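You operate a simulated robot arm through the tools that you are given. There is no shell and no other tool.

The job below is to be done with a simulated two-armed robot. You get a single attempt, and the scene is never put back.

TASK
Set the drag of the green tab case on the drop slide: pointer in the green.
Fine: then put it in the cart drawer and close the drawer; leave the other cases. Set down upright: what you pick out. Where these are worked on the way, their far stop is far enough and under half their travel is too little: cart drawer.

Only the result counts: the job must be done as asked and must still hold three seconds after the hand-in. Knocking over, shifting, dropping, spilling or breaking anything else fails it.

THE ROBOT
Two 7-joint arms with two-finger parallel grippers on one trunk that stands fixed in place. Base frame: the origin is at the foot of the trunk, x ahead of it, y to its left, z up. Lengths are in cm, angles in rad, forces in N, time in s.
The left shoulder is at [3, 11.9, 111], the right one opposite. With the tool pointing down near the work surface each hand reaches from about 10 to 60 cm from the base axis, measured 20 degrees to its own side. Payload 3.43 kg a hand.
Tool frame (each hand has its own): the origin (TCP) lies between the finger pads and is the grasp point; the fingertips stand 3 cm ahead of it; z points along the fingers, y is the line along which they close. The gripper opens to 9.4 cm. The fingers are 2.8 cm wide and 1 cm thick; the gripper's body (5 by 9.6 cm) begins 5.5 cm behind the TCP.
Orientation is that of the tool frame in the base frame, as a unit quaternion [w, x, y, z]. With the fingers straight down and closing along the base's y, the tool's x points along the base's -x, its y along +y and its z along -z.

THE INTERFACE
- The arms move only by the tool step_arm. It takes "left_steps", "right_steps" or both (then of equal length, played together; a hand with none holds still); each is a list of rows, each an object of numbers (a shift or turn left out is 0, a gripper value left out holds the last): "wx", "wy", "wz": the turn, a rotation vector about the base's x, y, z in rad; "tx", "ty", "tz": the shift along the base's x, y, z in cm; "jaw": the gripper command, from -1 (shut) to 1 (fully open), values between in proportion. In form: [{"wx": .., "wy": .., "wz": .., "tx": .., "ty": .., "tz": .., "jaw": ..}, ...]. A call has 1 to 20 rows; each row shifts and turns the commanded pose from where the row before left it. Each row takes 0.2 s and may step no farther than 5 cm and 0.15 rad from the row before; otherwise, or with a gripper value out of range, the whole call is refused. Where a pose cannot be reached the arm comes as near as it can. A force on the tool above 70 N (or 10 N above the force at the start of the call, whichever is more), or a blocked arm, ends the call early, and 0.2 s more pass. Each finger travels about 7.2 cm/s and halts on what it meets, pressing with about 24 N; the grip force reading is that of the motor and also rises with nothing between the fingers. The clock runs only during rows and for 0.2 s after the last one: add rows that do not move to give the fingers time. The reply holds the time, the measured pose of the TCP, the force on the tool along the base axes, the opening and the grip force, in the units named above and with some noise, with the torque about the TCP (base axes, N m) and any sound that the robot's microphone picked up, and new pictures: "show" is both (left out), scene, wrist or none (wrist: the cameras of the hands that moved).
- Cameras (640 x 400 px; columns grow to the right, rows downward): "scene" is now at [2.7, -1.32, 179.81]; the picture's right is [-0.21, -0.98, 0.00], its down [-0.88, 0.19, -0.43] and it looks along [0.42, -0.09, -0.90] (base axes); focal length 364 px, centre (320, 200). "left" rides on the left gripper at [7.6, -1.4, -10.2] in its tool frame; the picture's right is [0.18, 0.98, 0.00], its down [-0.75, 0.14, -0.64] and it looks along [-0.63, 0.12, 0.77] (tool axes); focal length 243 px, centre (320, 200). "right" rides on the right gripper at [7.6, 1.4, -10.2] in its tool frame; the picture's right is [-0.18, 0.98, 0.00], its down [-0.75, -0.14, -0.64] and it looks along [-0.63, -0.12, 0.77] (tool axes); focal length 243 px, centre (320, 200). There is no depth. A picture from a camera that has moved, and an enlarged one, comes with that camera's place and axes in the base frame and with its lens.
- raise_lower(by): moves the trunk up (or, below 0, down) by that many cm; the arms and the scene camera ride with it, the base frame stays. It gives what a move gives, with no picture.
- aim_head(pan, tilt): turns the head with the scene camera to pan (to the left, within 2.496 rad either way) and tilt (down, from -0.506 to 1.204), counted from straight ahead of the robot. It gives what a move gives, and a new picture of the scene camera.
- close_up(camera, box): a new picture of the part [left, top, right, bottom] of that camera's present view, enlarged. It takes no simulated time.
- sign_off(): hands the job in; it is judged then, once.

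Nothing tells you positions but the pictures and the camera data. Unless the task says otherwise, let go and move clear before handing in.

The tools are called as name(argument=value, ...) on one line, values as JSON. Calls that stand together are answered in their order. step_arm: Moves the arms, as the interface text tells. Its arguments: {"type":"object","properties":{"left_steps":{"type":"array"},"right_steps":{"type":"array"},"show":{"type":"string","enum":["both","scene","wrist","none"]}},"required":[]} The other tools are called the same way: raise_lower (by) moves the trunk up or down; aim_head (pan, tilt) turns the head that bears the scene camera; close_up (camera, box) takes an enlarged picture of a part of a camera's view; sign_off () hands the job in.

At the start:

```text
time_s: 0.0
left_ee_pos: [41.45, 11.41, 125.96]
left_tool_rot: [0.0, 0.0, 1.0, 0.0]
left_wrist_force: [0.9, 0.2, -0.3]
left_moment: [0.01, 0.01, 0.01]
left_grip_width: 9.39
left_finger_force: 0.0
right_ee_pos: [34.24, -25.79, 122.92]
right_tool_rot: [0.0, 0.0, 1.0, 0.0]
right_wrist_force: [-0.4, 0.4, -0.1]
right_moment: [0.01, -0.03, -0.01]
right_grip_width: 9.39
right_finger_force: 0.0
trunk travel left (down, up): [-37.5, 3.5]
head pan, tilt (commanded): [-0.215, 1.126]
```

scene: 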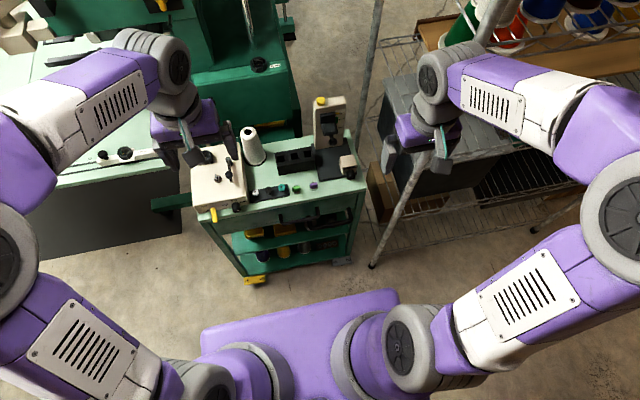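
right: 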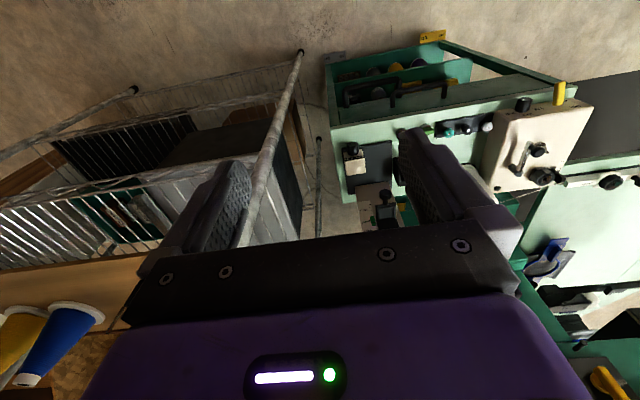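
left: 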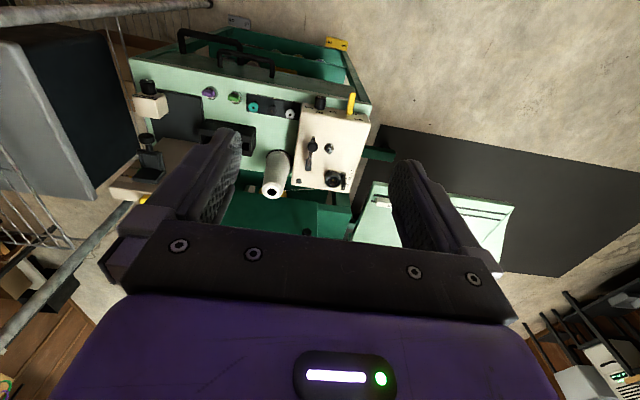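

I see a green cart with small items on top (a cream machine, a cone of thread, a black tray, small coloured cases, and a column device), with the arms hovering above. I'll look closer at the cart top before moving.

close_up(camera="scene", box=[180, 80, 380, 205])

close_up(camera="scene", box=[230, 165, 330, 228])

close_up(camera="scene", box=[300, 85, 370, 185])

close_up(camera="left", box=[120, 20, 400, 200])

close_up(camera="right", box=[310, 20, 600, 210])

```text
3.20 times, centred on (280, 142) of scene
camera zoom: at [2.7, -1.32, 179.81], right [-0.21, -0.98, 0.0], down [-0.88, 0.19, -0.43], along [0.42, -0.09, -0.9], focal length 1165 px, centre (448, 384)
```

zoom: 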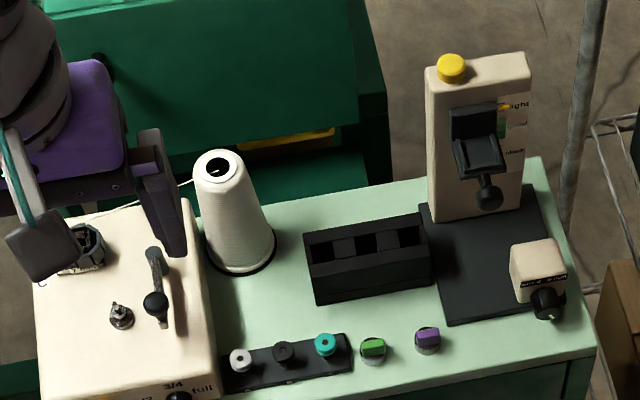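

```text
6.35 times, centred on (280, 196) of scene
camera zoom: at [2.7, -1.32, 179.81], right [-0.21, -0.98, 0.0], down [-0.88, 0.19, -0.43], along [0.42, -0.09, -0.9], focal length 2312 px, centre (574, 222)
```

zoom: 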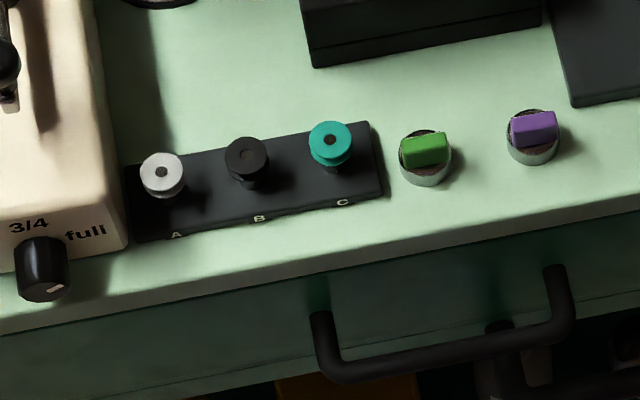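

```text
4.00 times, centred on (335, 135) of scene
camera zoom: at [2.7, -1.32, 179.81], right [-0.21, -0.98, 0.0], down [-0.88, 0.19, -0.43], along [0.42, -0.09, -0.9], focal length 1456 px, centre (260, 460)
```

zoom: 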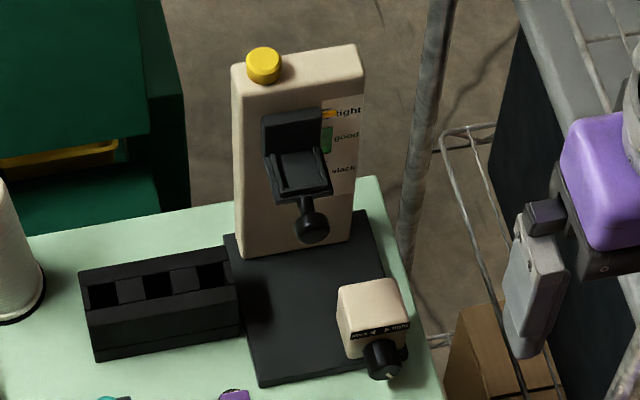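

```text
2.22 times, centred on (260, 110) of left
camera zoom: at [33.8, 9.96, 136.03], right [-0.18, 0.98, 0.0], down [0.75, 0.14, 0.64], along [0.63, 0.12, -0.77], focal length 539 px, centre (453, 400)
```

zoom: 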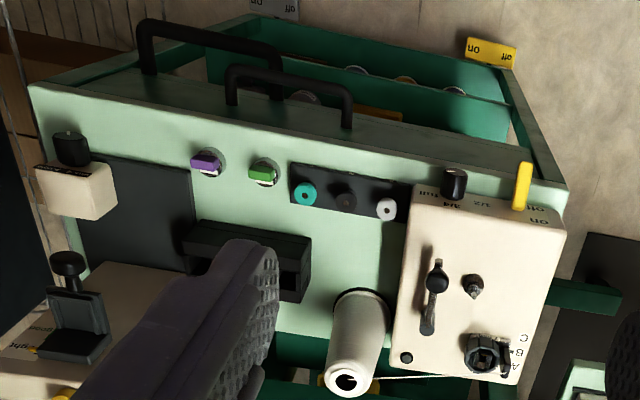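

```text
2.11 times, centred on (455, 115) of right
camera zoom: at [26.67, -24.46, 133.33], right [0.18, 0.98, 0.0], down [0.75, -0.14, 0.64], along [0.63, -0.12, -0.77], focal length 511 px, centre (36, 379)
```

zoom: 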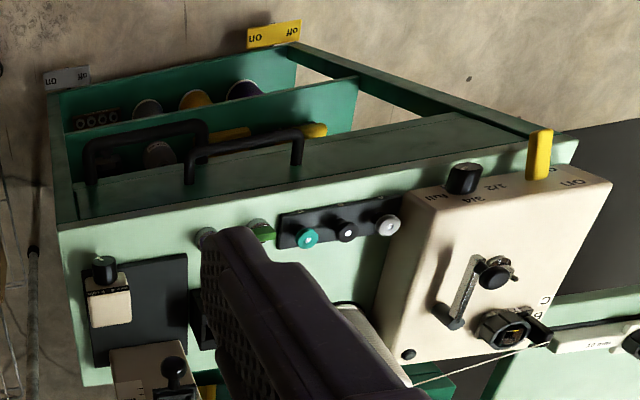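

The cart holds a winder on the left, a bobbin strip A/B/C, green and purple tab cases, a slotted tray, and the slide tester with a tight/good/slack scale. Before moving I'll zoom in on the tester, the drawer handles and the caster pedals.

close_up(camera="scene", box=[310, 90, 360, 155])

close_up(camera="scene", box=[325, 140, 375, 190])

close_up(camera="scene", box=[220, 190, 380, 290])

close_up(camera="left", box=[170, 0, 380, 120])

close_up(camera="right", box=[320, 20, 480, 140])

close_up(camera="left", box=[120, 60, 220, 200])

close_up(camera="right", box=[330, 130, 430, 230])

```text
6.15 times, centred on (335, 122) of scene
camera zoom: at [2.7, -1.32, 179.81], right [-0.21, -0.98, 0.0], down [-0.88, 0.19, -0.43], along [0.42, -0.09, -0.9], focal length 2240 px, centre (228, 677)
```

zoom: 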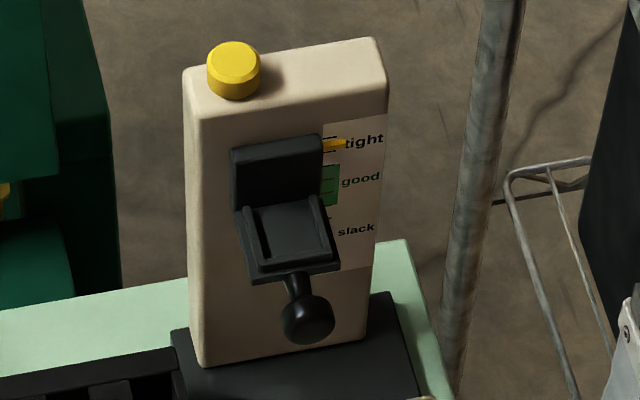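

```text
8.00 times, centred on (350, 165) of scene
camera zoom: at [2.7, -1.32, 179.81], right [-0.21, -0.98, 0.0], down [-0.88, 0.19, -0.43], along [0.42, -0.09, -0.9], focal length 2913 px, centre (80, 480)
```

zoom: 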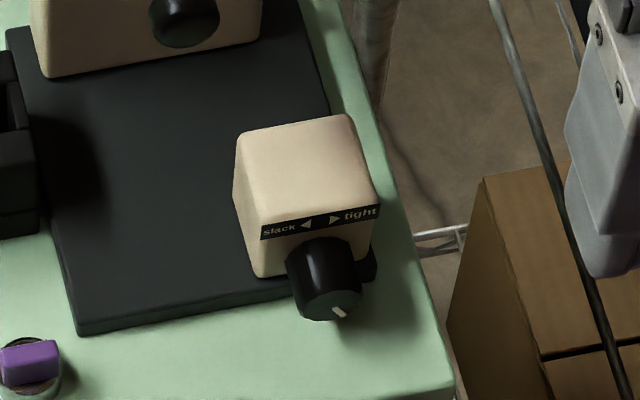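

```text
4.00 times, centred on (300, 240) of scene
camera zoom: at [2.7, -1.32, 179.81], right [-0.21, -0.98, 0.0], down [-0.88, 0.19, -0.43], along [0.42, -0.09, -0.9], focal length 1456 px, centre (400, 40)
```

zoom: 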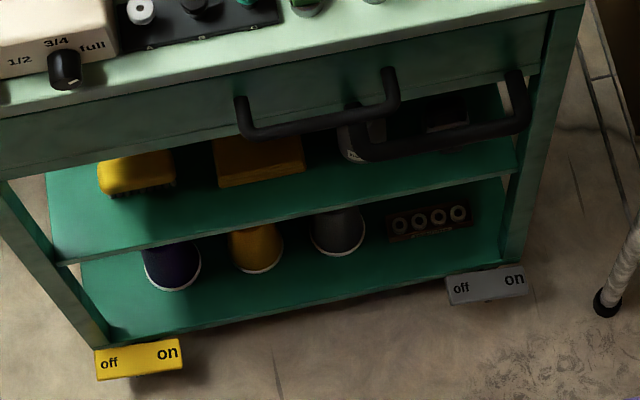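

```text
3.05 times, centred on (275, 60) of left
camera zoom: at [33.8, 9.96, 136.03], right [-0.18, 0.98, 0.0], down [0.75, 0.14, 0.64], along [0.63, 0.12, -0.77], focal length 739 px, centre (457, 627)
```

zoom: 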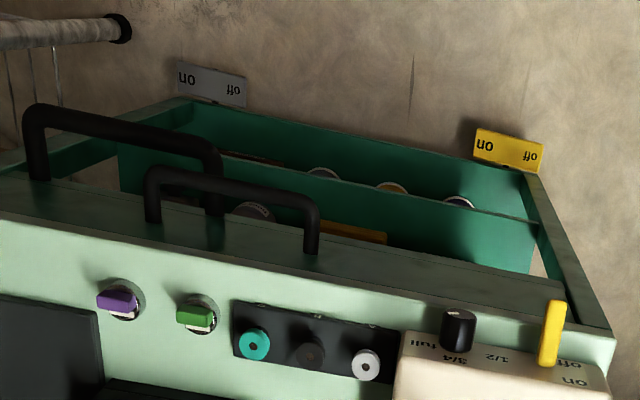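

```text
3.33 times, centred on (400, 80) of right
camera zoom: at [26.67, -24.46, 133.33], right [0.18, 0.98, 0.0], down [0.75, -0.14, 0.64], along [0.63, -0.12, -0.77], focal length 809 px, centre (53, 600)
```

zoom: 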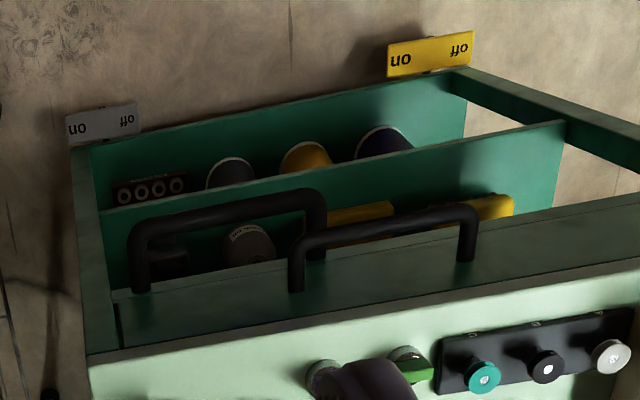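

```text
2.86 times, centred on (170, 130) of left
camera zoom: at [33.8, 9.96, 136.03], right [-0.18, 0.98, 0.0], down [0.75, 0.14, 0.64], along [0.63, 0.12, -0.77], focal length 693 px, centre (749, 400)
```

zoom: 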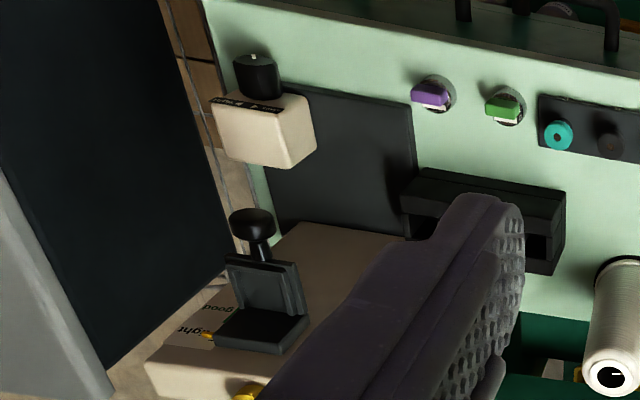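

```text
4.00 times, centred on (380, 180) of right
camera zoom: at [26.67, -24.46, 133.33], right [0.18, 0.98, 0.0], down [0.75, -0.14, 0.64], along [0.63, -0.12, -0.77], focal length 970 px, centre (80, 280)
```

zoom: 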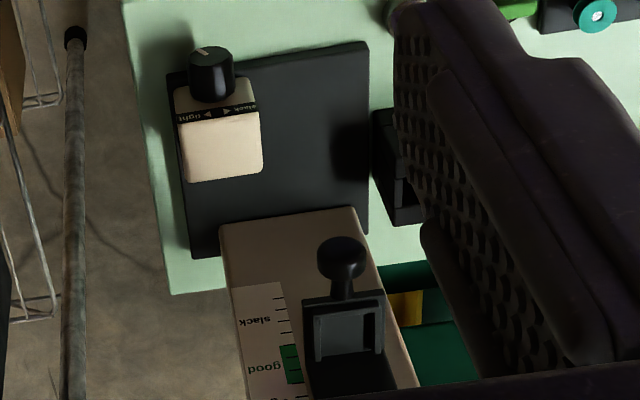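

The slide cradle is near [62, -17, 97], the green case near [53.4, -4.9, 81], and there are two handles on the cart front (z≈77 and z≈69). I'll pull the left arm back out of the way and bring the right hand closer to inspect the slide.

step_arm(left_steps=[{"tx": -4, "ty": 2}, {"tx": -4, "ty": 3}, {"tx": -4, "ty": 3}, {"tx": -3, "ty": 3}, {"tx": 0}], right_steps=[{"tx": 2, "ty": 0}, {"tx": 3, "ty": 0}, {"tx": 3, "ty": 1}, {"tx": 2, "ty": 1}, {"tx": 0}], show="both")

```text
time_s: 1.2
left_ee_pos: [26.48, 22.64, 125.88]
left_tool_rot: [0.0, 0.0, 1.0, 0.0]
left_wrist_force: [-0.3, 0.3, 0.5]
left_moment: [0.03, 0.04, 0.02]
left_grip_width: 9.4
left_finger_force: 0.0
right_ee_pos: [44.4, -23.92, 123.0]
right_tool_rot: [0.0, 0.001, 1.0, -0.001]
right_wrist_force: [0.1, -0.4, -0.8]
right_moment: [0.06, 0.06, 0.02]
right_grip_width: 9.39
right_finger_force: 0.1
trunk travel left (down, up): [-37.5, 3.5]
head pan, tilt (commanded): [-0.215, 1.126]
camera scene: at [2.78, -1.41, 179.81], right [-0.21, -0.98, 0.0], down [-0.88, 0.19, -0.43], along [0.42, -0.09, -0.9], focal length 364 px, centre (320, 200)
camera right: at [36.76, -22.45, 133.24], right [0.18, 0.98, 0.0], down [0.75, -0.14, 0.64], along [0.63, -0.12, -0.77], focal length 243 px, centre (320, 200)
camera left: at [18.84, 21.08, 136.12], right [-0.18, 0.98, 0.0], down [0.75, 0.14, 0.64], along [0.63, 0.12, -0.77], focal length 243 px, centre (320, 200)
```

scene: 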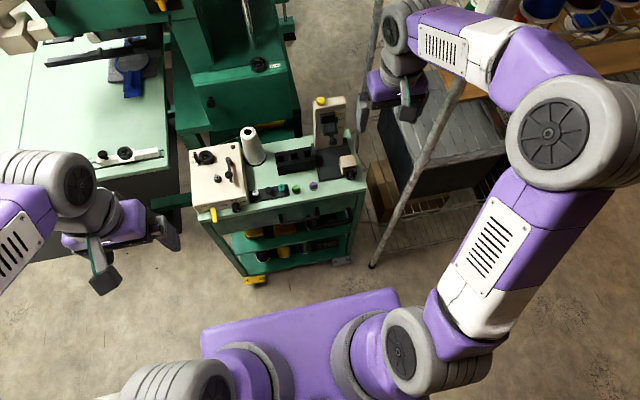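
right: 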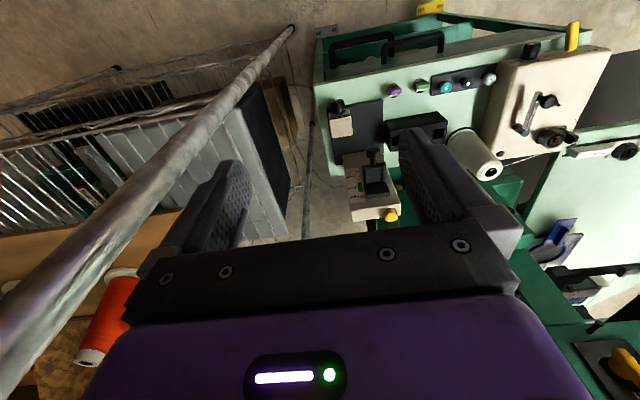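
left: 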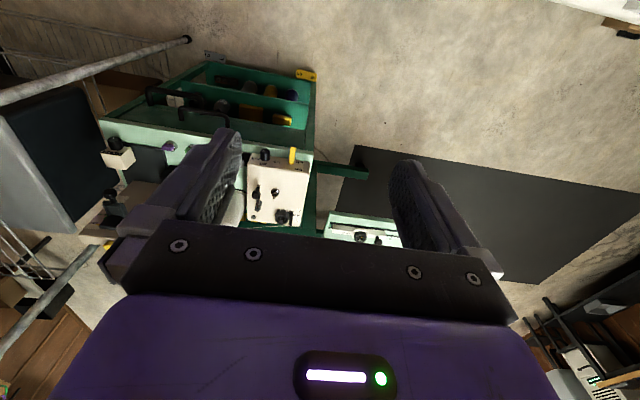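

The left arm is clear. Now I'll zoom in on the slide, its cradle and the drawer fronts from the new views.

close_up(camera="right", box=[325, 90, 425, 230])

close_up(camera="right", box=[345, 140, 405, 225])

close_up(camera="right", box=[310, 20, 510, 130])

close_up(camera="scene", box=[180, 120, 280, 220])

close_up(camera="left", box=[90, 50, 330, 240])

```text
2.86 times, centred on (375, 160) of right
camera zoom: at [36.76, -22.45, 133.24], right [0.18, 0.98, 0.0], down [0.75, -0.14, 0.64], along [0.63, -0.12, -0.77], focal length 693 px, centre (163, 314)
```

zoom: 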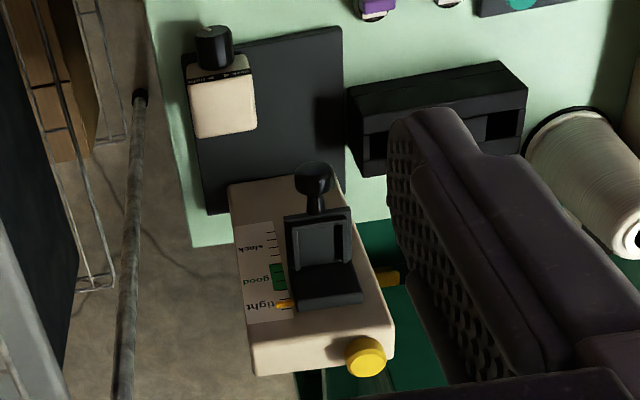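

```text
4.71 times, centred on (375, 182) of right
camera zoom: at [36.76, -22.45, 133.24], right [0.18, 0.98, 0.0], down [0.75, -0.14, 0.64], along [0.63, -0.12, -0.77], focal length 1142 px, centre (61, 282)
```

zoom: 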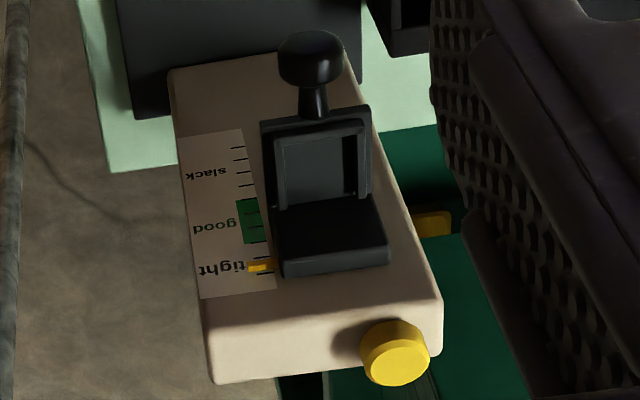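

```text
3.20 times, centred on (410, 75) of right
camera zoom: at [36.76, -22.45, 133.24], right [0.18, 0.98, 0.0], down [0.75, -0.14, 0.64], along [0.63, -0.12, -0.77], focal length 776 px, centre (32, 600)
```

zoom: 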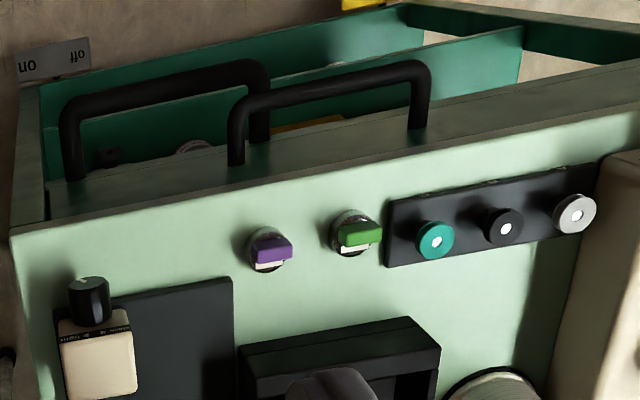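

```text
4.00 times, centred on (230, 170) of scene
camera zoom: at [2.78, -1.41, 179.81], right [-0.21, -0.98, 0.0], down [-0.88, 0.19, -0.43], along [0.42, -0.09, -0.9], focal length 1456 px, centre (680, 320)
```

zoom: 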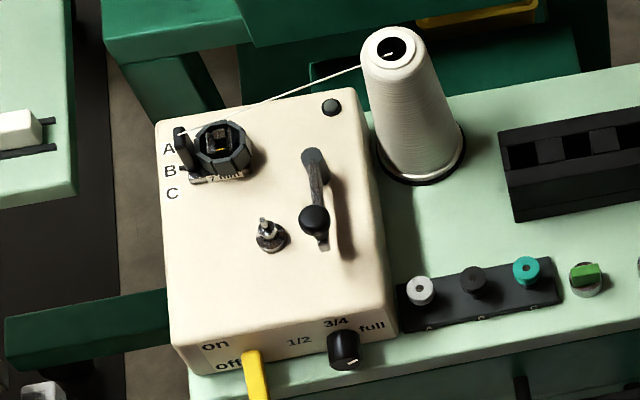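

```text
2.11 times, centred on (210, 145) of left
camera zoom: at [18.84, 21.08, 136.12], right [-0.18, 0.98, 0.0], down [0.75, 0.14, 0.64], along [0.63, 0.12, -0.77], focal length 511 px, centre (552, 316)
```

zoom: 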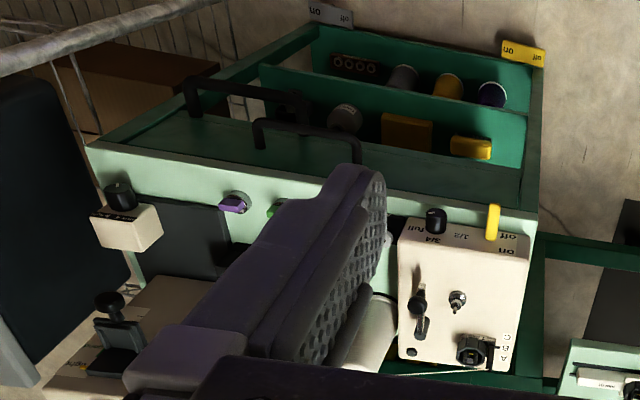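

The cradle is a small walled tray with a back plate and a ball knob, the pointer is at "tight", and the yellow button is on the column top. I'll bring the right hand over the green case for a close look, keeping well above everything.

step_arm(right_steps=[{"tx": 0.5, "ty": 3.8}, {"tx": 0.5, "ty": 3.8}, {"tx": 0.5, "ty": 3.8}, {"tx": 0.5, "ty": 3.8}, {"tx": 0.5, "ty": 3.7}, {"tz": -4.5}, {"tz": -4.5}, {"tz": -4.5}, {"tz": -4.5}, {"tz": -4}, {"tz": 0}], show="both")

close_up(camera="right", box=[270, 90, 390, 170])

close_up(camera="right", box=[120, 0, 420, 190])

```text
time_s: 3.6
left_ee_pos: [26.48, 22.62, 126.02]
left_tool_rot: [0.0, 0.0, 1.0, 0.0]
left_wrist_force: [0.1, -0.2, -0.2]
left_moment: [0.02, -0.02, 0.02]
left_grip_width: 9.41
left_finger_force: 0.0
right_ee_pos: [46.49, -5.19, 100.99]
right_tool_rot: [0.0, 0.0, 1.0, 0.0]
right_wrist_force: [0.4, 0.2, 0.5]
right_moment: [-0.01, 0.0, -0.01]
right_grip_width: 9.41
right_finger_force: 0.2
trunk travel left (down, up): [-37.5, 3.5]
head pan, tilt (commanded): [-0.215, 1.126]
camera scene: at [2.65, -1.36, 179.81], right [-0.21, -0.98, 0.0], down [-0.88, 0.19, -0.43], along [0.42, -0.09, -0.9], focal length 364 px, centre (320, 200)
camera right: at [39.1, -3.71, 111.25], right [0.18, 0.98, 0.0], down [0.75, -0.14, 0.64], along [0.63, -0.12, -0.77], focal length 243 px, centre (320, 200)
```

scene: 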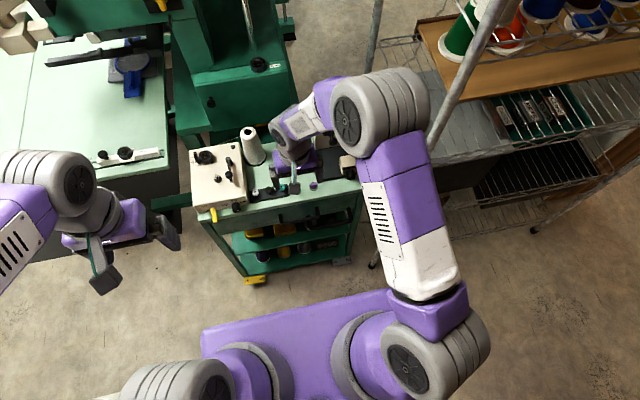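
right: 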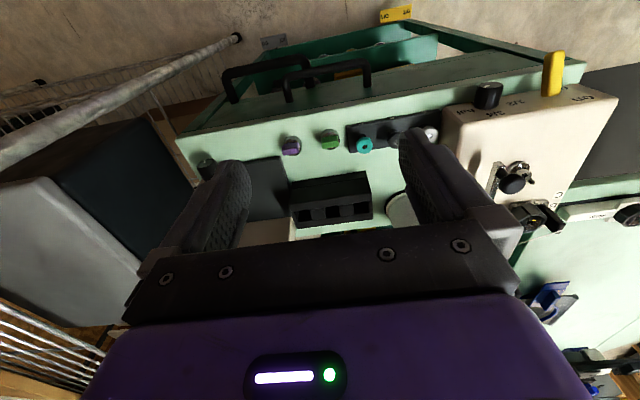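

```text
5.00 times, centred on (330, 130) of right
camera zoom: at [39.1, -3.71, 111.25], right [0.18, 0.98, 0.0], down [0.75, -0.14, 0.64], along [0.63, -0.12, -0.77], focal length 1213 px, centre (270, 550)
```

zoom: 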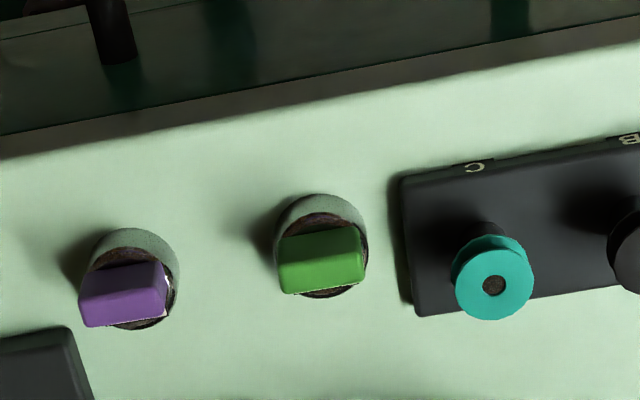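

```text
2.11 times, centred on (270, 95) of right
camera zoom: at [39.1, -3.71, 111.25], right [0.18, 0.98, 0.0], down [0.75, -0.14, 0.64], along [0.63, -0.12, -0.77], focal length 511 px, centre (425, 421)
```

zoom: 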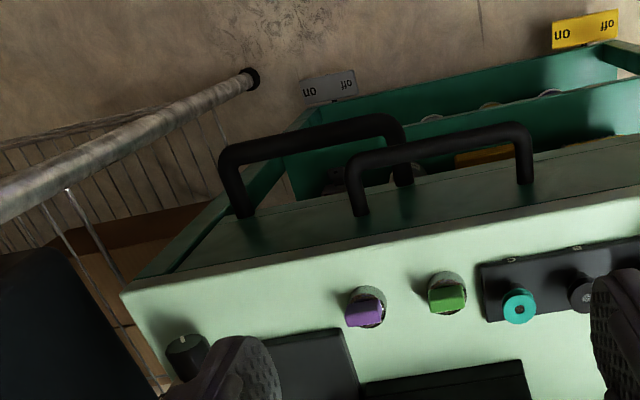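

The green case is a ring about 2.4 cm across with a tab on top, centred near [53.9, -5.0], ring top z≈81. Next I'll raise the hand and look closely at the slide cradle and the knob block.

step_arm(right_steps=[{"tz": 4}, {"tz": 4, "ty": -2}, {"tz": 3, "ty": -3, "tx": 1}, {"ty": -3, "tx": 2}, {"ty": -3.8, "tx": 2.5}, {"tz": 0}], show="both")

close_up(camera="right", box=[260, 110, 400, 210])

close_up(camera="right", box=[240, 20, 400, 130])

```text
time_s: 5.0
left_ee_pos: [26.45, 22.65, 125.93]
left_tool_rot: [0.0, 0.0, 1.0, 0.001]
left_wrist_force: [-0.7, 0.5, -0.4]
left_moment: [-0.01, 0.0, -0.02]
left_grip_width: 9.39
left_finger_force: 0.1
right_ee_pos: [52.02, -16.79, 112.1]
right_tool_rot: [0.0, 0.0, 1.0, 0.0]
right_wrist_force: [-0.4, -0.7, 0.4]
right_moment: [0.0, -0.01, -0.01]
right_grip_width: 9.4
right_finger_force: 0.1
trunk travel left (down, up): [-37.5, 3.5]
head pan, tilt (commanded): [-0.215, 1.126]
camera scene: at [2.64, -1.21, 179.81], right [-0.21, -0.98, 0.0], down [-0.88, 0.19, -0.43], along [0.42, -0.09, -0.9], focal length 364 px, centre (320, 200)
camera right: at [44.48, -15.34, 122.43], right [0.18, 0.98, 0.0], down [0.75, -0.14, 0.64], along [0.63, -0.12, -0.77], focal length 243 px, centre (320, 200)
```

scene: 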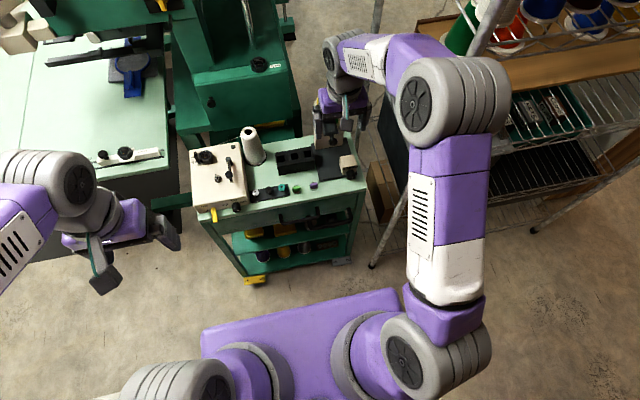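
right: 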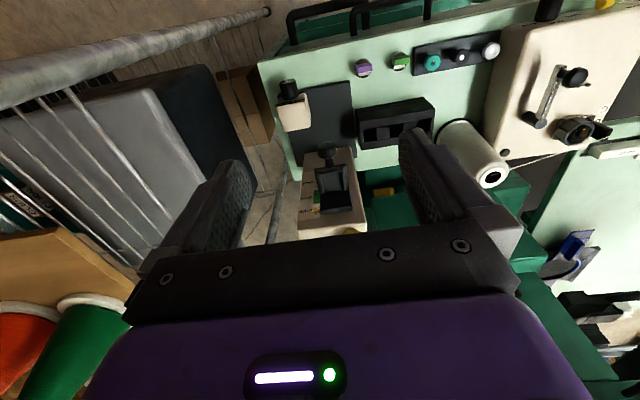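

```text
4.00 times, centred on (330, 160) of right
camera zoom: at [44.48, -15.34, 122.43], right [0.18, 0.98, 0.0], down [0.75, -0.14, 0.64], along [0.63, -0.12, -0.77], focal length 970 px, centre (280, 360)
```

zoom: 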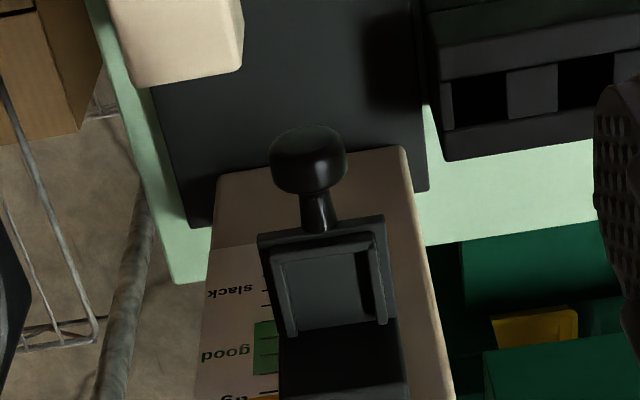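

```text
3.64 times, centred on (320, 75) of right
camera zoom: at [44.48, -15.34, 122.43], right [0.18, 0.98, 0.0], down [0.75, -0.14, 0.64], along [0.63, -0.12, -0.77], focal length 882 px, centre (320, 654)
```

zoom: 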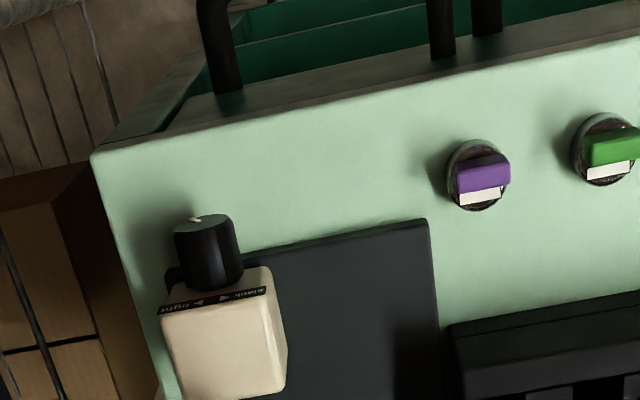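

The cradle floor is centred near [63.3, -17.2, 95.8] with side rails, a ball at the front, and the yellow button near [69.7, -15.5, 100.5]. I'll test whether the right hand reaches over the cradle while pointing straight down, staying above the column.

step_arm(right_steps=[{"tx": 3, "tz": 1}, {"tx": 3}, {"tx": 3}, {"tx": 2.3}, {"tx": 0}], show="both")

close_up(camera="right", box=[250, 60, 400, 165])

```text
time_s: 6.2
left_ee_pos: [26.36, 22.71, 126.03]
left_tool_rot: [0.001, -0.001, 1.0, 0.0]
left_wrist_force: [-0.5, -0.5, -0.4]
left_moment: [0.02, 0.01, 0.04]
left_grip_width: 9.4
left_finger_force: 0.1
right_ee_pos: [63.39, -16.83, 113.02]
right_tool_rot: [0.001, 0.0, 1.0, 0.0]
right_wrist_force: [0.1, -0.2, 0.2]
right_moment: [0.03, -0.01, 0.0]
right_grip_width: 9.4
right_finger_force: 0.1
trunk travel left (down, up): [-37.5, 3.5]
head pan, tilt (commanded): [-0.215, 1.126]
camera scene: at [2.62, -1.35, 179.81], right [-0.21, -0.98, 0.0], down [-0.88, 0.19, -0.43], along [0.42, -0.09, -0.9], focal length 364 px, centre (320, 200)
camera right: at [55.8, -15.39, 123.4], right [0.18, 0.98, 0.0], down [0.75, -0.14, 0.64], along [0.63, -0.12, -0.77], focal length 243 px, centre (320, 200)
```

scene: 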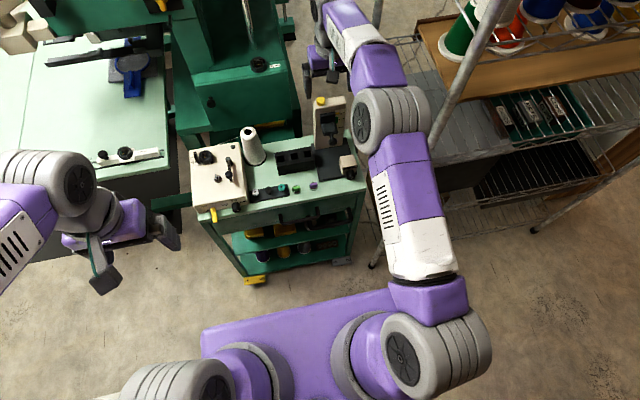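
right: 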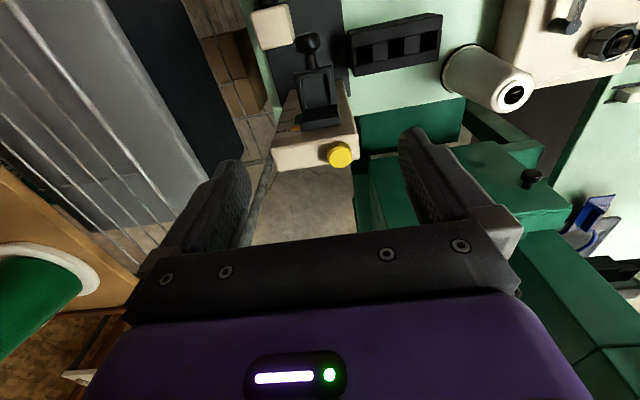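

```text
3.81 times, centred on (325, 112) of right
camera zoom: at [55.8, -15.39, 123.4], right [0.18, 0.98, 0.0], down [0.75, -0.14, 0.64], along [0.63, -0.12, -0.77], focal length 924 px, centre (301, 533)
```

zoom: 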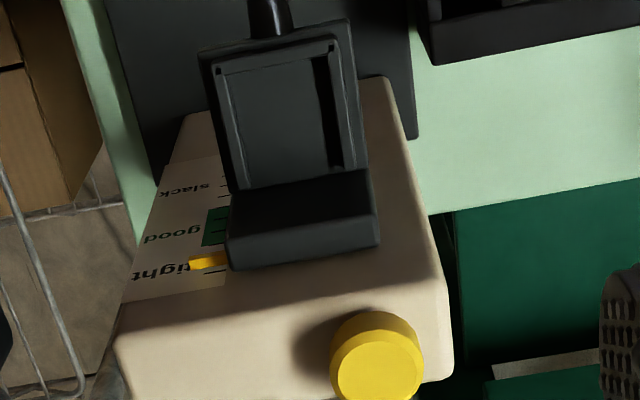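

The reach is fine and the cradle floor comes out near [63.25, -17.4, 96.2]. I'll go back over the green case, turning the hand 90° so the fingers close along x, which clears the bobbin strip.

step_arm(right_steps=[{"wz": 0.1428, "tx": -0.9, "ty": 1.07}, {"wz": 0.1428, "tx": -0.9, "ty": 1.07}, {"wz": 0.1428, "tx": -0.9, "ty": 1.07}, {"wz": 0.1428, "tx": -0.9, "ty": 1.07}, {"wz": 0.1428, "tx": -0.9, "ty": 1.07}, {"wz": 0.1428, "tx": -0.9, "ty": 1.07, "tz": -2}, {"wz": 0.1428, "tx": -0.9, "ty": 1.07, "tz": -2}, {"wz": 0.1428, "tx": -0.9, "ty": 1.07, "tz": -2}, {"wz": 0.1428, "tx": -0.9, "ty": 1.07, "tz": -2}, {"wz": 0.1428, "tx": -0.7, "ty": 1.07, "tz": -2}, {"wz": 0.1428, "tx": -0.7, "ty": 1.07, "tz": -2}, {"tz": -1}], show="both")

close_up(camera="right", box=[250, 90, 390, 190])

```text
time_s: 8.8
left_ee_pos: [26.42, 22.72, 126.02]
left_tool_rot: [0.0, 0.0, 1.0, 0.0]
left_wrist_force: [0.4, -0.6, -0.3]
left_moment: [-0.06, -0.01, -0.01]
left_grip_width: 9.39
left_finger_force: 0.1
right_ee_pos: [53.98, -5.09, 99.97]
right_tool_rot: [-0.001, 0.708, -0.706, 0.0]
right_wrist_force: [0.3, -0.4, -0.1]
right_moment: [-0.01, 0.01, 0.02]
right_grip_width: 9.39
right_finger_force: 0.1
trunk travel left (down, up): [-37.5, 3.5]
head pan, tilt (commanded): [-0.215, 1.126]
camera scene: at [2.73, -1.34, 179.81], right [-0.21, -0.98, 0.0], down [-0.88, 0.19, -0.43], along [0.42, -0.09, -0.9], focal length 364 px, centre (320, 200)
camera right: at [52.66, -12.62, 110.34], right [-0.98, 0.18, 0.0], down [0.14, 0.75, 0.64], along [0.12, 0.63, -0.77], focal length 243 px, centre (320, 200)
```

scene: 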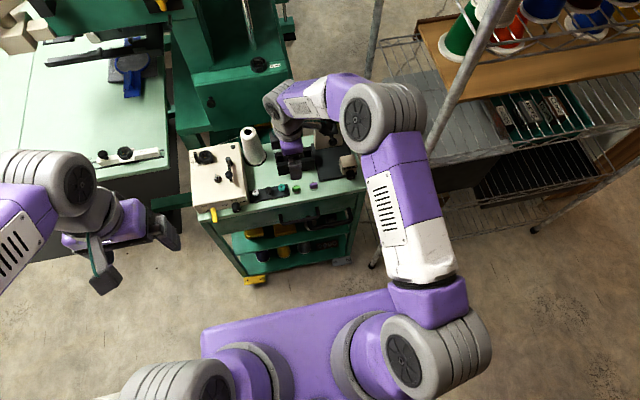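
right: 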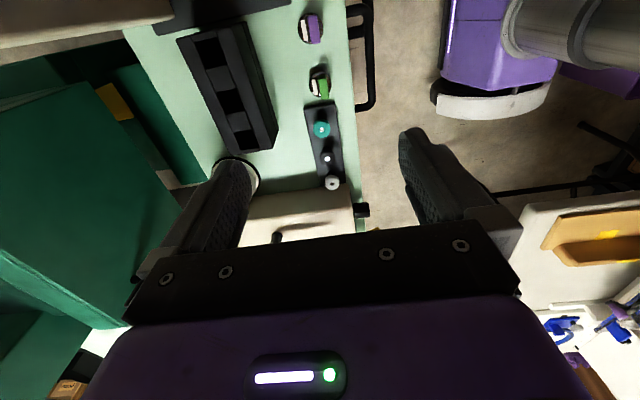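

```text
4.00 times, centred on (320, 140) of right
camera zoom: at [52.66, -12.62, 110.34], right [-0.98, 0.18, 0.0], down [0.14, 0.75, 0.64], along [0.12, 0.63, -0.77], focal length 970 px, centre (320, 440)
```

zoom: 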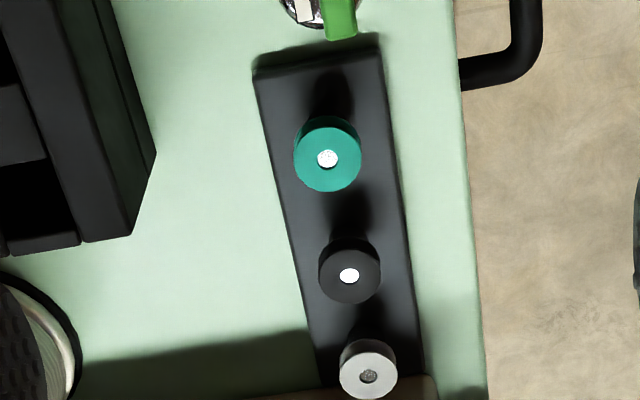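

close_up(camera="right", box=[280, 55, 360, 115])

close_up(camera="right", box=[280, 0, 400, 80])

```text
6.67 times, centred on (320, 85) of right
camera zoom: at [52.66, -12.62, 110.34], right [-0.98, 0.18, 0.0], down [0.14, 0.75, 0.64], along [0.12, 0.63, -0.77], focal length 1618 px, centre (320, 967)
```

zoom: 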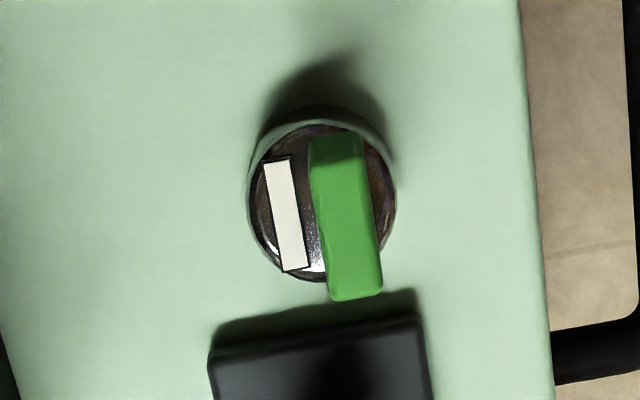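

```text
5.00 times, centred on (340, 40) of right
camera zoom: at [52.66, -12.62, 110.34], right [-0.98, 0.18, 0.0], down [0.14, 0.75, 0.64], along [0.12, 0.63, -0.77], focal length 1213 px, centre (220, 1000)
```

zoom: 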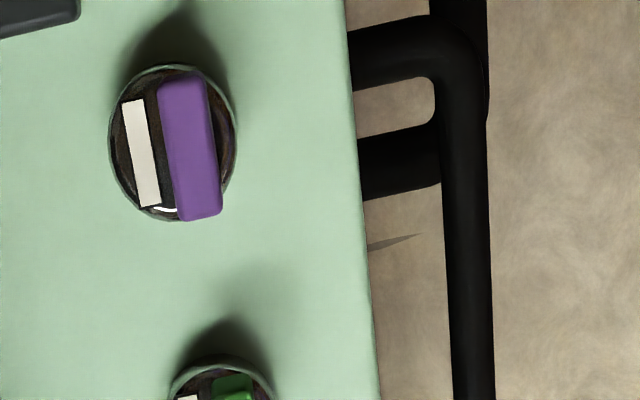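

The tab is a tall bar, about 0.9 cm thick in x, 2.2 cm long and 2 cm above the ring, with its top near [53.7, -5.1, 82.9]. That makes it a good grip feature, so I'll narrow the jaw to 3 cm and descend partway over it.

step_arm(right_steps=[{"jaw": -0.36, "tx": -0.3}, {"tz": -3}, {"tz": -3}, {"tz": -3}, {"tz": -2}, {"tz": 0}], show="both")

close_up(camera="right", box=[250, 80, 390, 190])

close_up(camera="scene", box=[250, 120, 340, 210])

```text
time_s: 10.2
left_ee_pos: [26.31, 22.6, 125.99]
left_tool_rot: [0.001, 0.0, 1.0, -0.001]
left_wrist_force: [-0.1, -0.1, -0.1]
left_moment: [0.0, 0.02, -0.03]
left_grip_width: 9.4
left_finger_force: 0.1
right_ee_pos: [53.81, -4.98, 88.99]
right_tool_rot: [0.001, 0.707, -0.707, 0.0]
right_wrist_force: [-0.1, -0.1, 0.1]
right_moment: [-0.01, 0.0, 0.01]
right_grip_width: 3.0
right_finger_force: 0.1
trunk travel left (down, up): [-37.5, 3.5]
head pan, tilt (commanded): [-0.215, 1.126]
camera scene: at [2.68, -1.33, 179.81], right [-0.21, -0.98, 0.0], down [-0.88, 0.19, -0.43], along [0.42, -0.09, -0.9], focal length 364 px, centre (320, 200)
camera right: at [52.37, -12.58, 99.37], right [-0.98, 0.18, 0.0], down [0.14, 0.75, 0.64], along [0.12, 0.63, -0.77], focal length 243 px, centre (320, 200)
```

scene: 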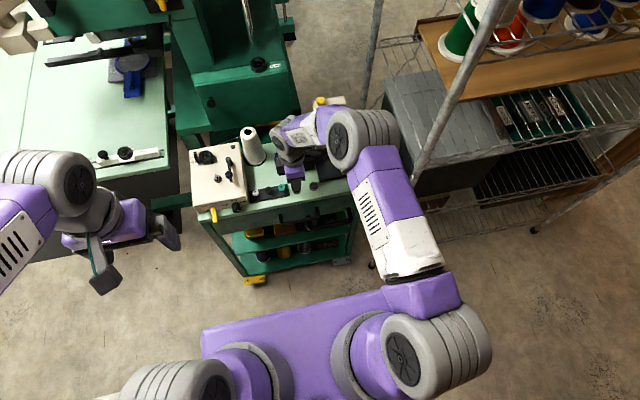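
right: 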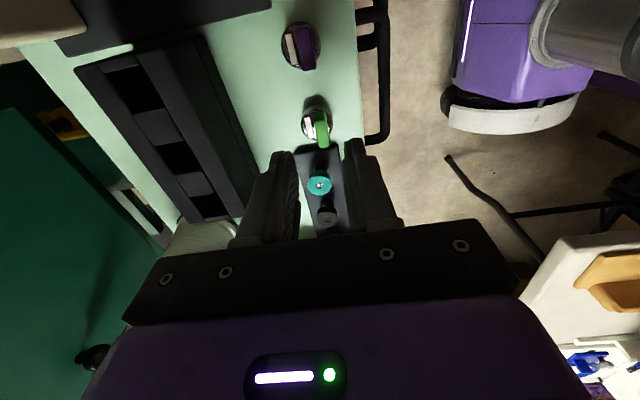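

```text
3.64 times, centred on (320, 135) of right
camera zoom: at [52.37, -12.58, 99.37], right [-0.98, 0.18, 0.0], down [0.14, 0.75, 0.64], along [0.12, 0.63, -0.77], focal length 882 px, centre (320, 436)
```

zoom: 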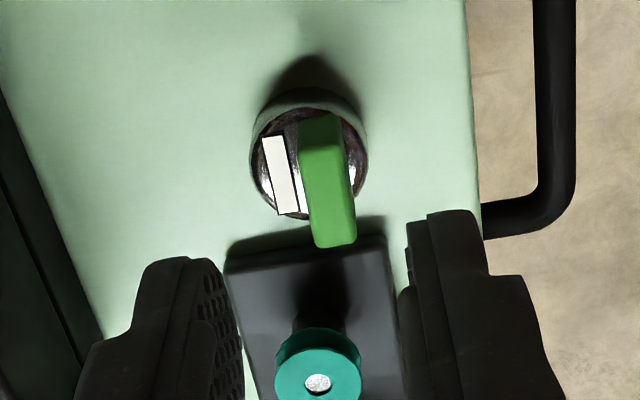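

```text
4.44 times, centred on (295, 165) of scene
camera zoom: at [2.68, -1.33, 179.81], right [-0.21, -0.98, 0.0], down [-0.88, 0.19, -0.43], along [0.42, -0.09, -0.9], focal length 1618 px, centre (431, 356)
```

zoom: 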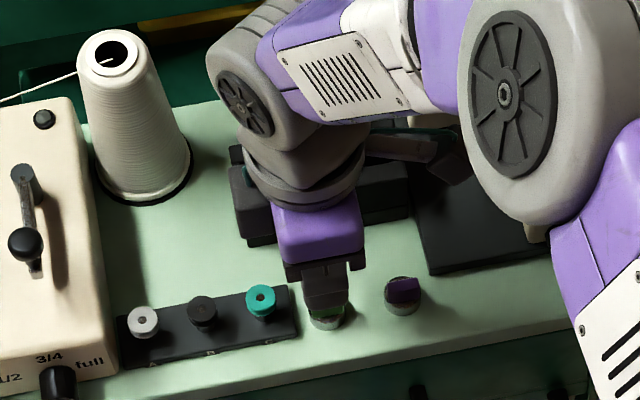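

The hand is centred over the tab at z=89. I'll descend to about z=84.4, so the tips are just above the ring, and look before closing.

step_arm(right_steps=[{"tz": -2}, {"tz": -1.5}, {"tz": -1.0}, {"tz": 0}], show="wrist")

close_up(camera="right", box=[260, 110, 380, 200])

close_up(camera="scene", box=[270, 150, 330, 200])

```text
time_s: 11.2
left_ee_pos: [26.48, 22.64, 126.05]
left_tool_rot: [0.001, 0.001, 1.0, 0.0]
left_wrist_force: [-1.1, -1.2, 0.7]
left_moment: [-0.04, 0.02, 0.01]
left_grip_width: 9.37
left_finger_force: 0.1
right_ee_pos: [53.8, -5.09, 84.54]
right_tool_rot: [0.0, 0.707, -0.707, 0.001]
right_wrist_force: [0.0, 0.3, 0.6]
right_moment: [0.01, 0.0, 0.0]
right_grip_width: 3.04
right_finger_force: 0.1
trunk travel left (down, up): [-37.5, 3.5]
head pan, tilt (commanded): [-0.215, 1.126]
camera right: at [52.35, -12.66, 94.88], right [-0.98, 0.18, 0.0], down [0.14, 0.75, 0.64], along [0.12, 0.63, -0.77], focal length 243 px, centre (320, 200)
```

right: 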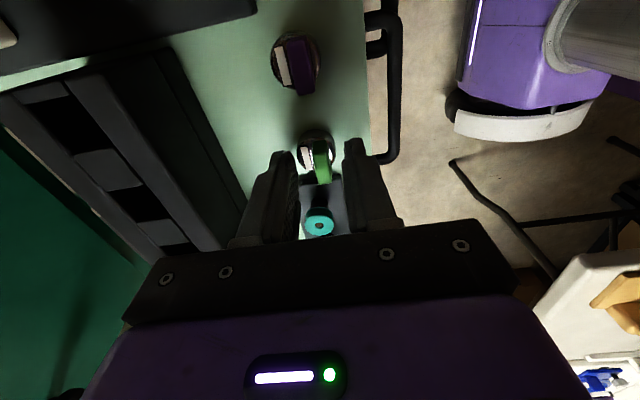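

```text
4.44 times, centred on (320, 155) of right
camera zoom: at [52.35, -12.66, 94.88], right [-0.98, 0.18, 0.0], down [0.14, 0.75, 0.64], along [0.12, 0.63, -0.77], focal length 1078 px, centre (320, 400)
```

zoom: 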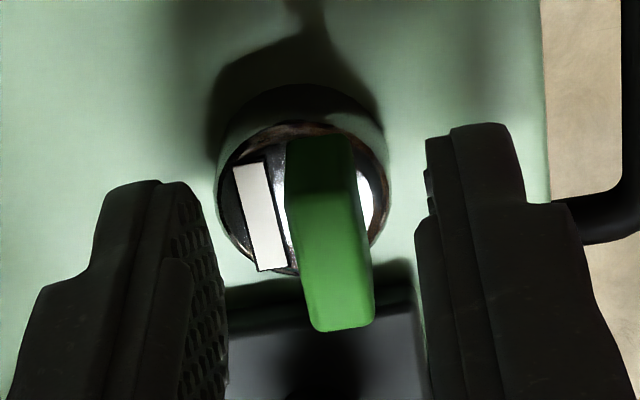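

```text
8.00 times, centred on (300, 175) of scene
camera zoom: at [2.69, -1.33, 179.81], right [-0.21, -0.98, 0.0], down [-0.88, 0.19, -0.43], along [0.42, -0.09, -0.9], focal length 2913 px, centre (480, 400)
```

zoom: 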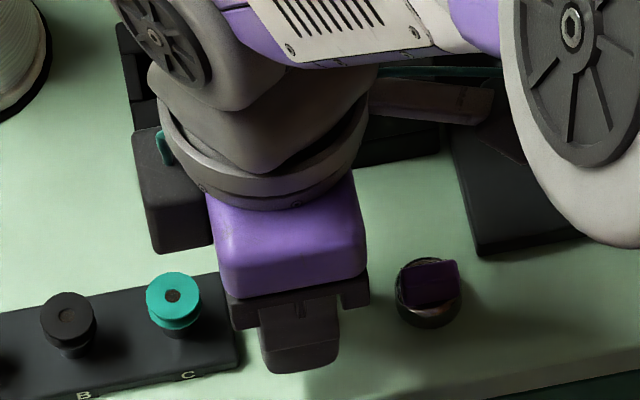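

The tab sits centrally between the fingers, with the tips clear above the ring. I'll go down a touch, close on the tab and lift slightly.

step_arm(right_steps=[{"tz": -0.3, "tx": -0.1}, {"jaw": -1}, {"jaw": -1}, {"jaw": -1}, {"jaw": -1}, {"jaw": -1}], show="wrist")

close_up(camera="right", box=[260, 110, 380, 200])

```text
time_s: 12.6
left_ee_pos: [26.49, 22.52, 126.07]
left_tool_rot: [-0.001, 0.0, 1.0, 0.0]
left_wrist_force: [-0.3, 0.0, 0.5]
left_moment: [-0.02, 0.03, 0.0]
left_grip_width: 9.39
left_finger_force: 0.0
right_ee_pos: [53.56, -5.11, 84.21]
right_tool_rot: [0.0, 0.708, -0.707, 0.0]
right_wrist_force: [0.2, 1.1, 3.8]
right_moment: [0.0, -0.04, 0.01]
right_grip_width: 0.77
right_finger_force: 23.5
trunk travel left (down, up): [-37.5, 3.5]
head pan, tilt (commanded): [-0.215, 1.126]
camera right: at [52.25, -12.65, 94.6], right [-0.98, 0.18, 0.0], down [0.14, 0.75, 0.64], along [0.12, 0.63, -0.77], focal length 243 px, centre (320, 200)
```

right: 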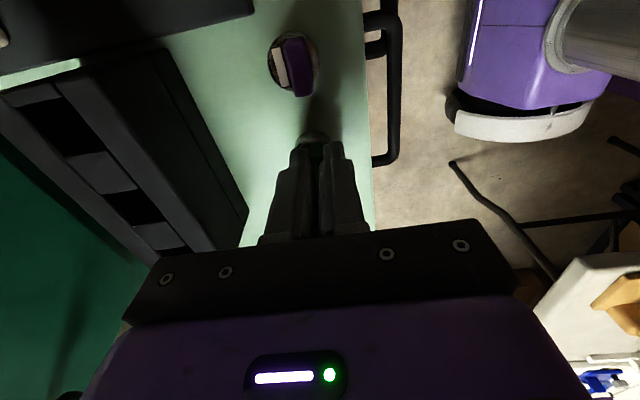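

```text
4.44 times, centred on (320, 155) of right
camera zoom: at [52.25, -12.65, 94.6], right [-0.98, 0.18, 0.0], down [0.14, 0.75, 0.64], along [0.12, 0.63, -0.77], focal length 1078 px, centre (320, 400)
```

zoom: 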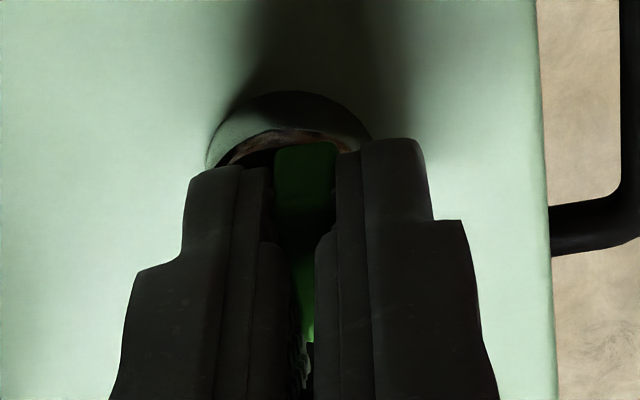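

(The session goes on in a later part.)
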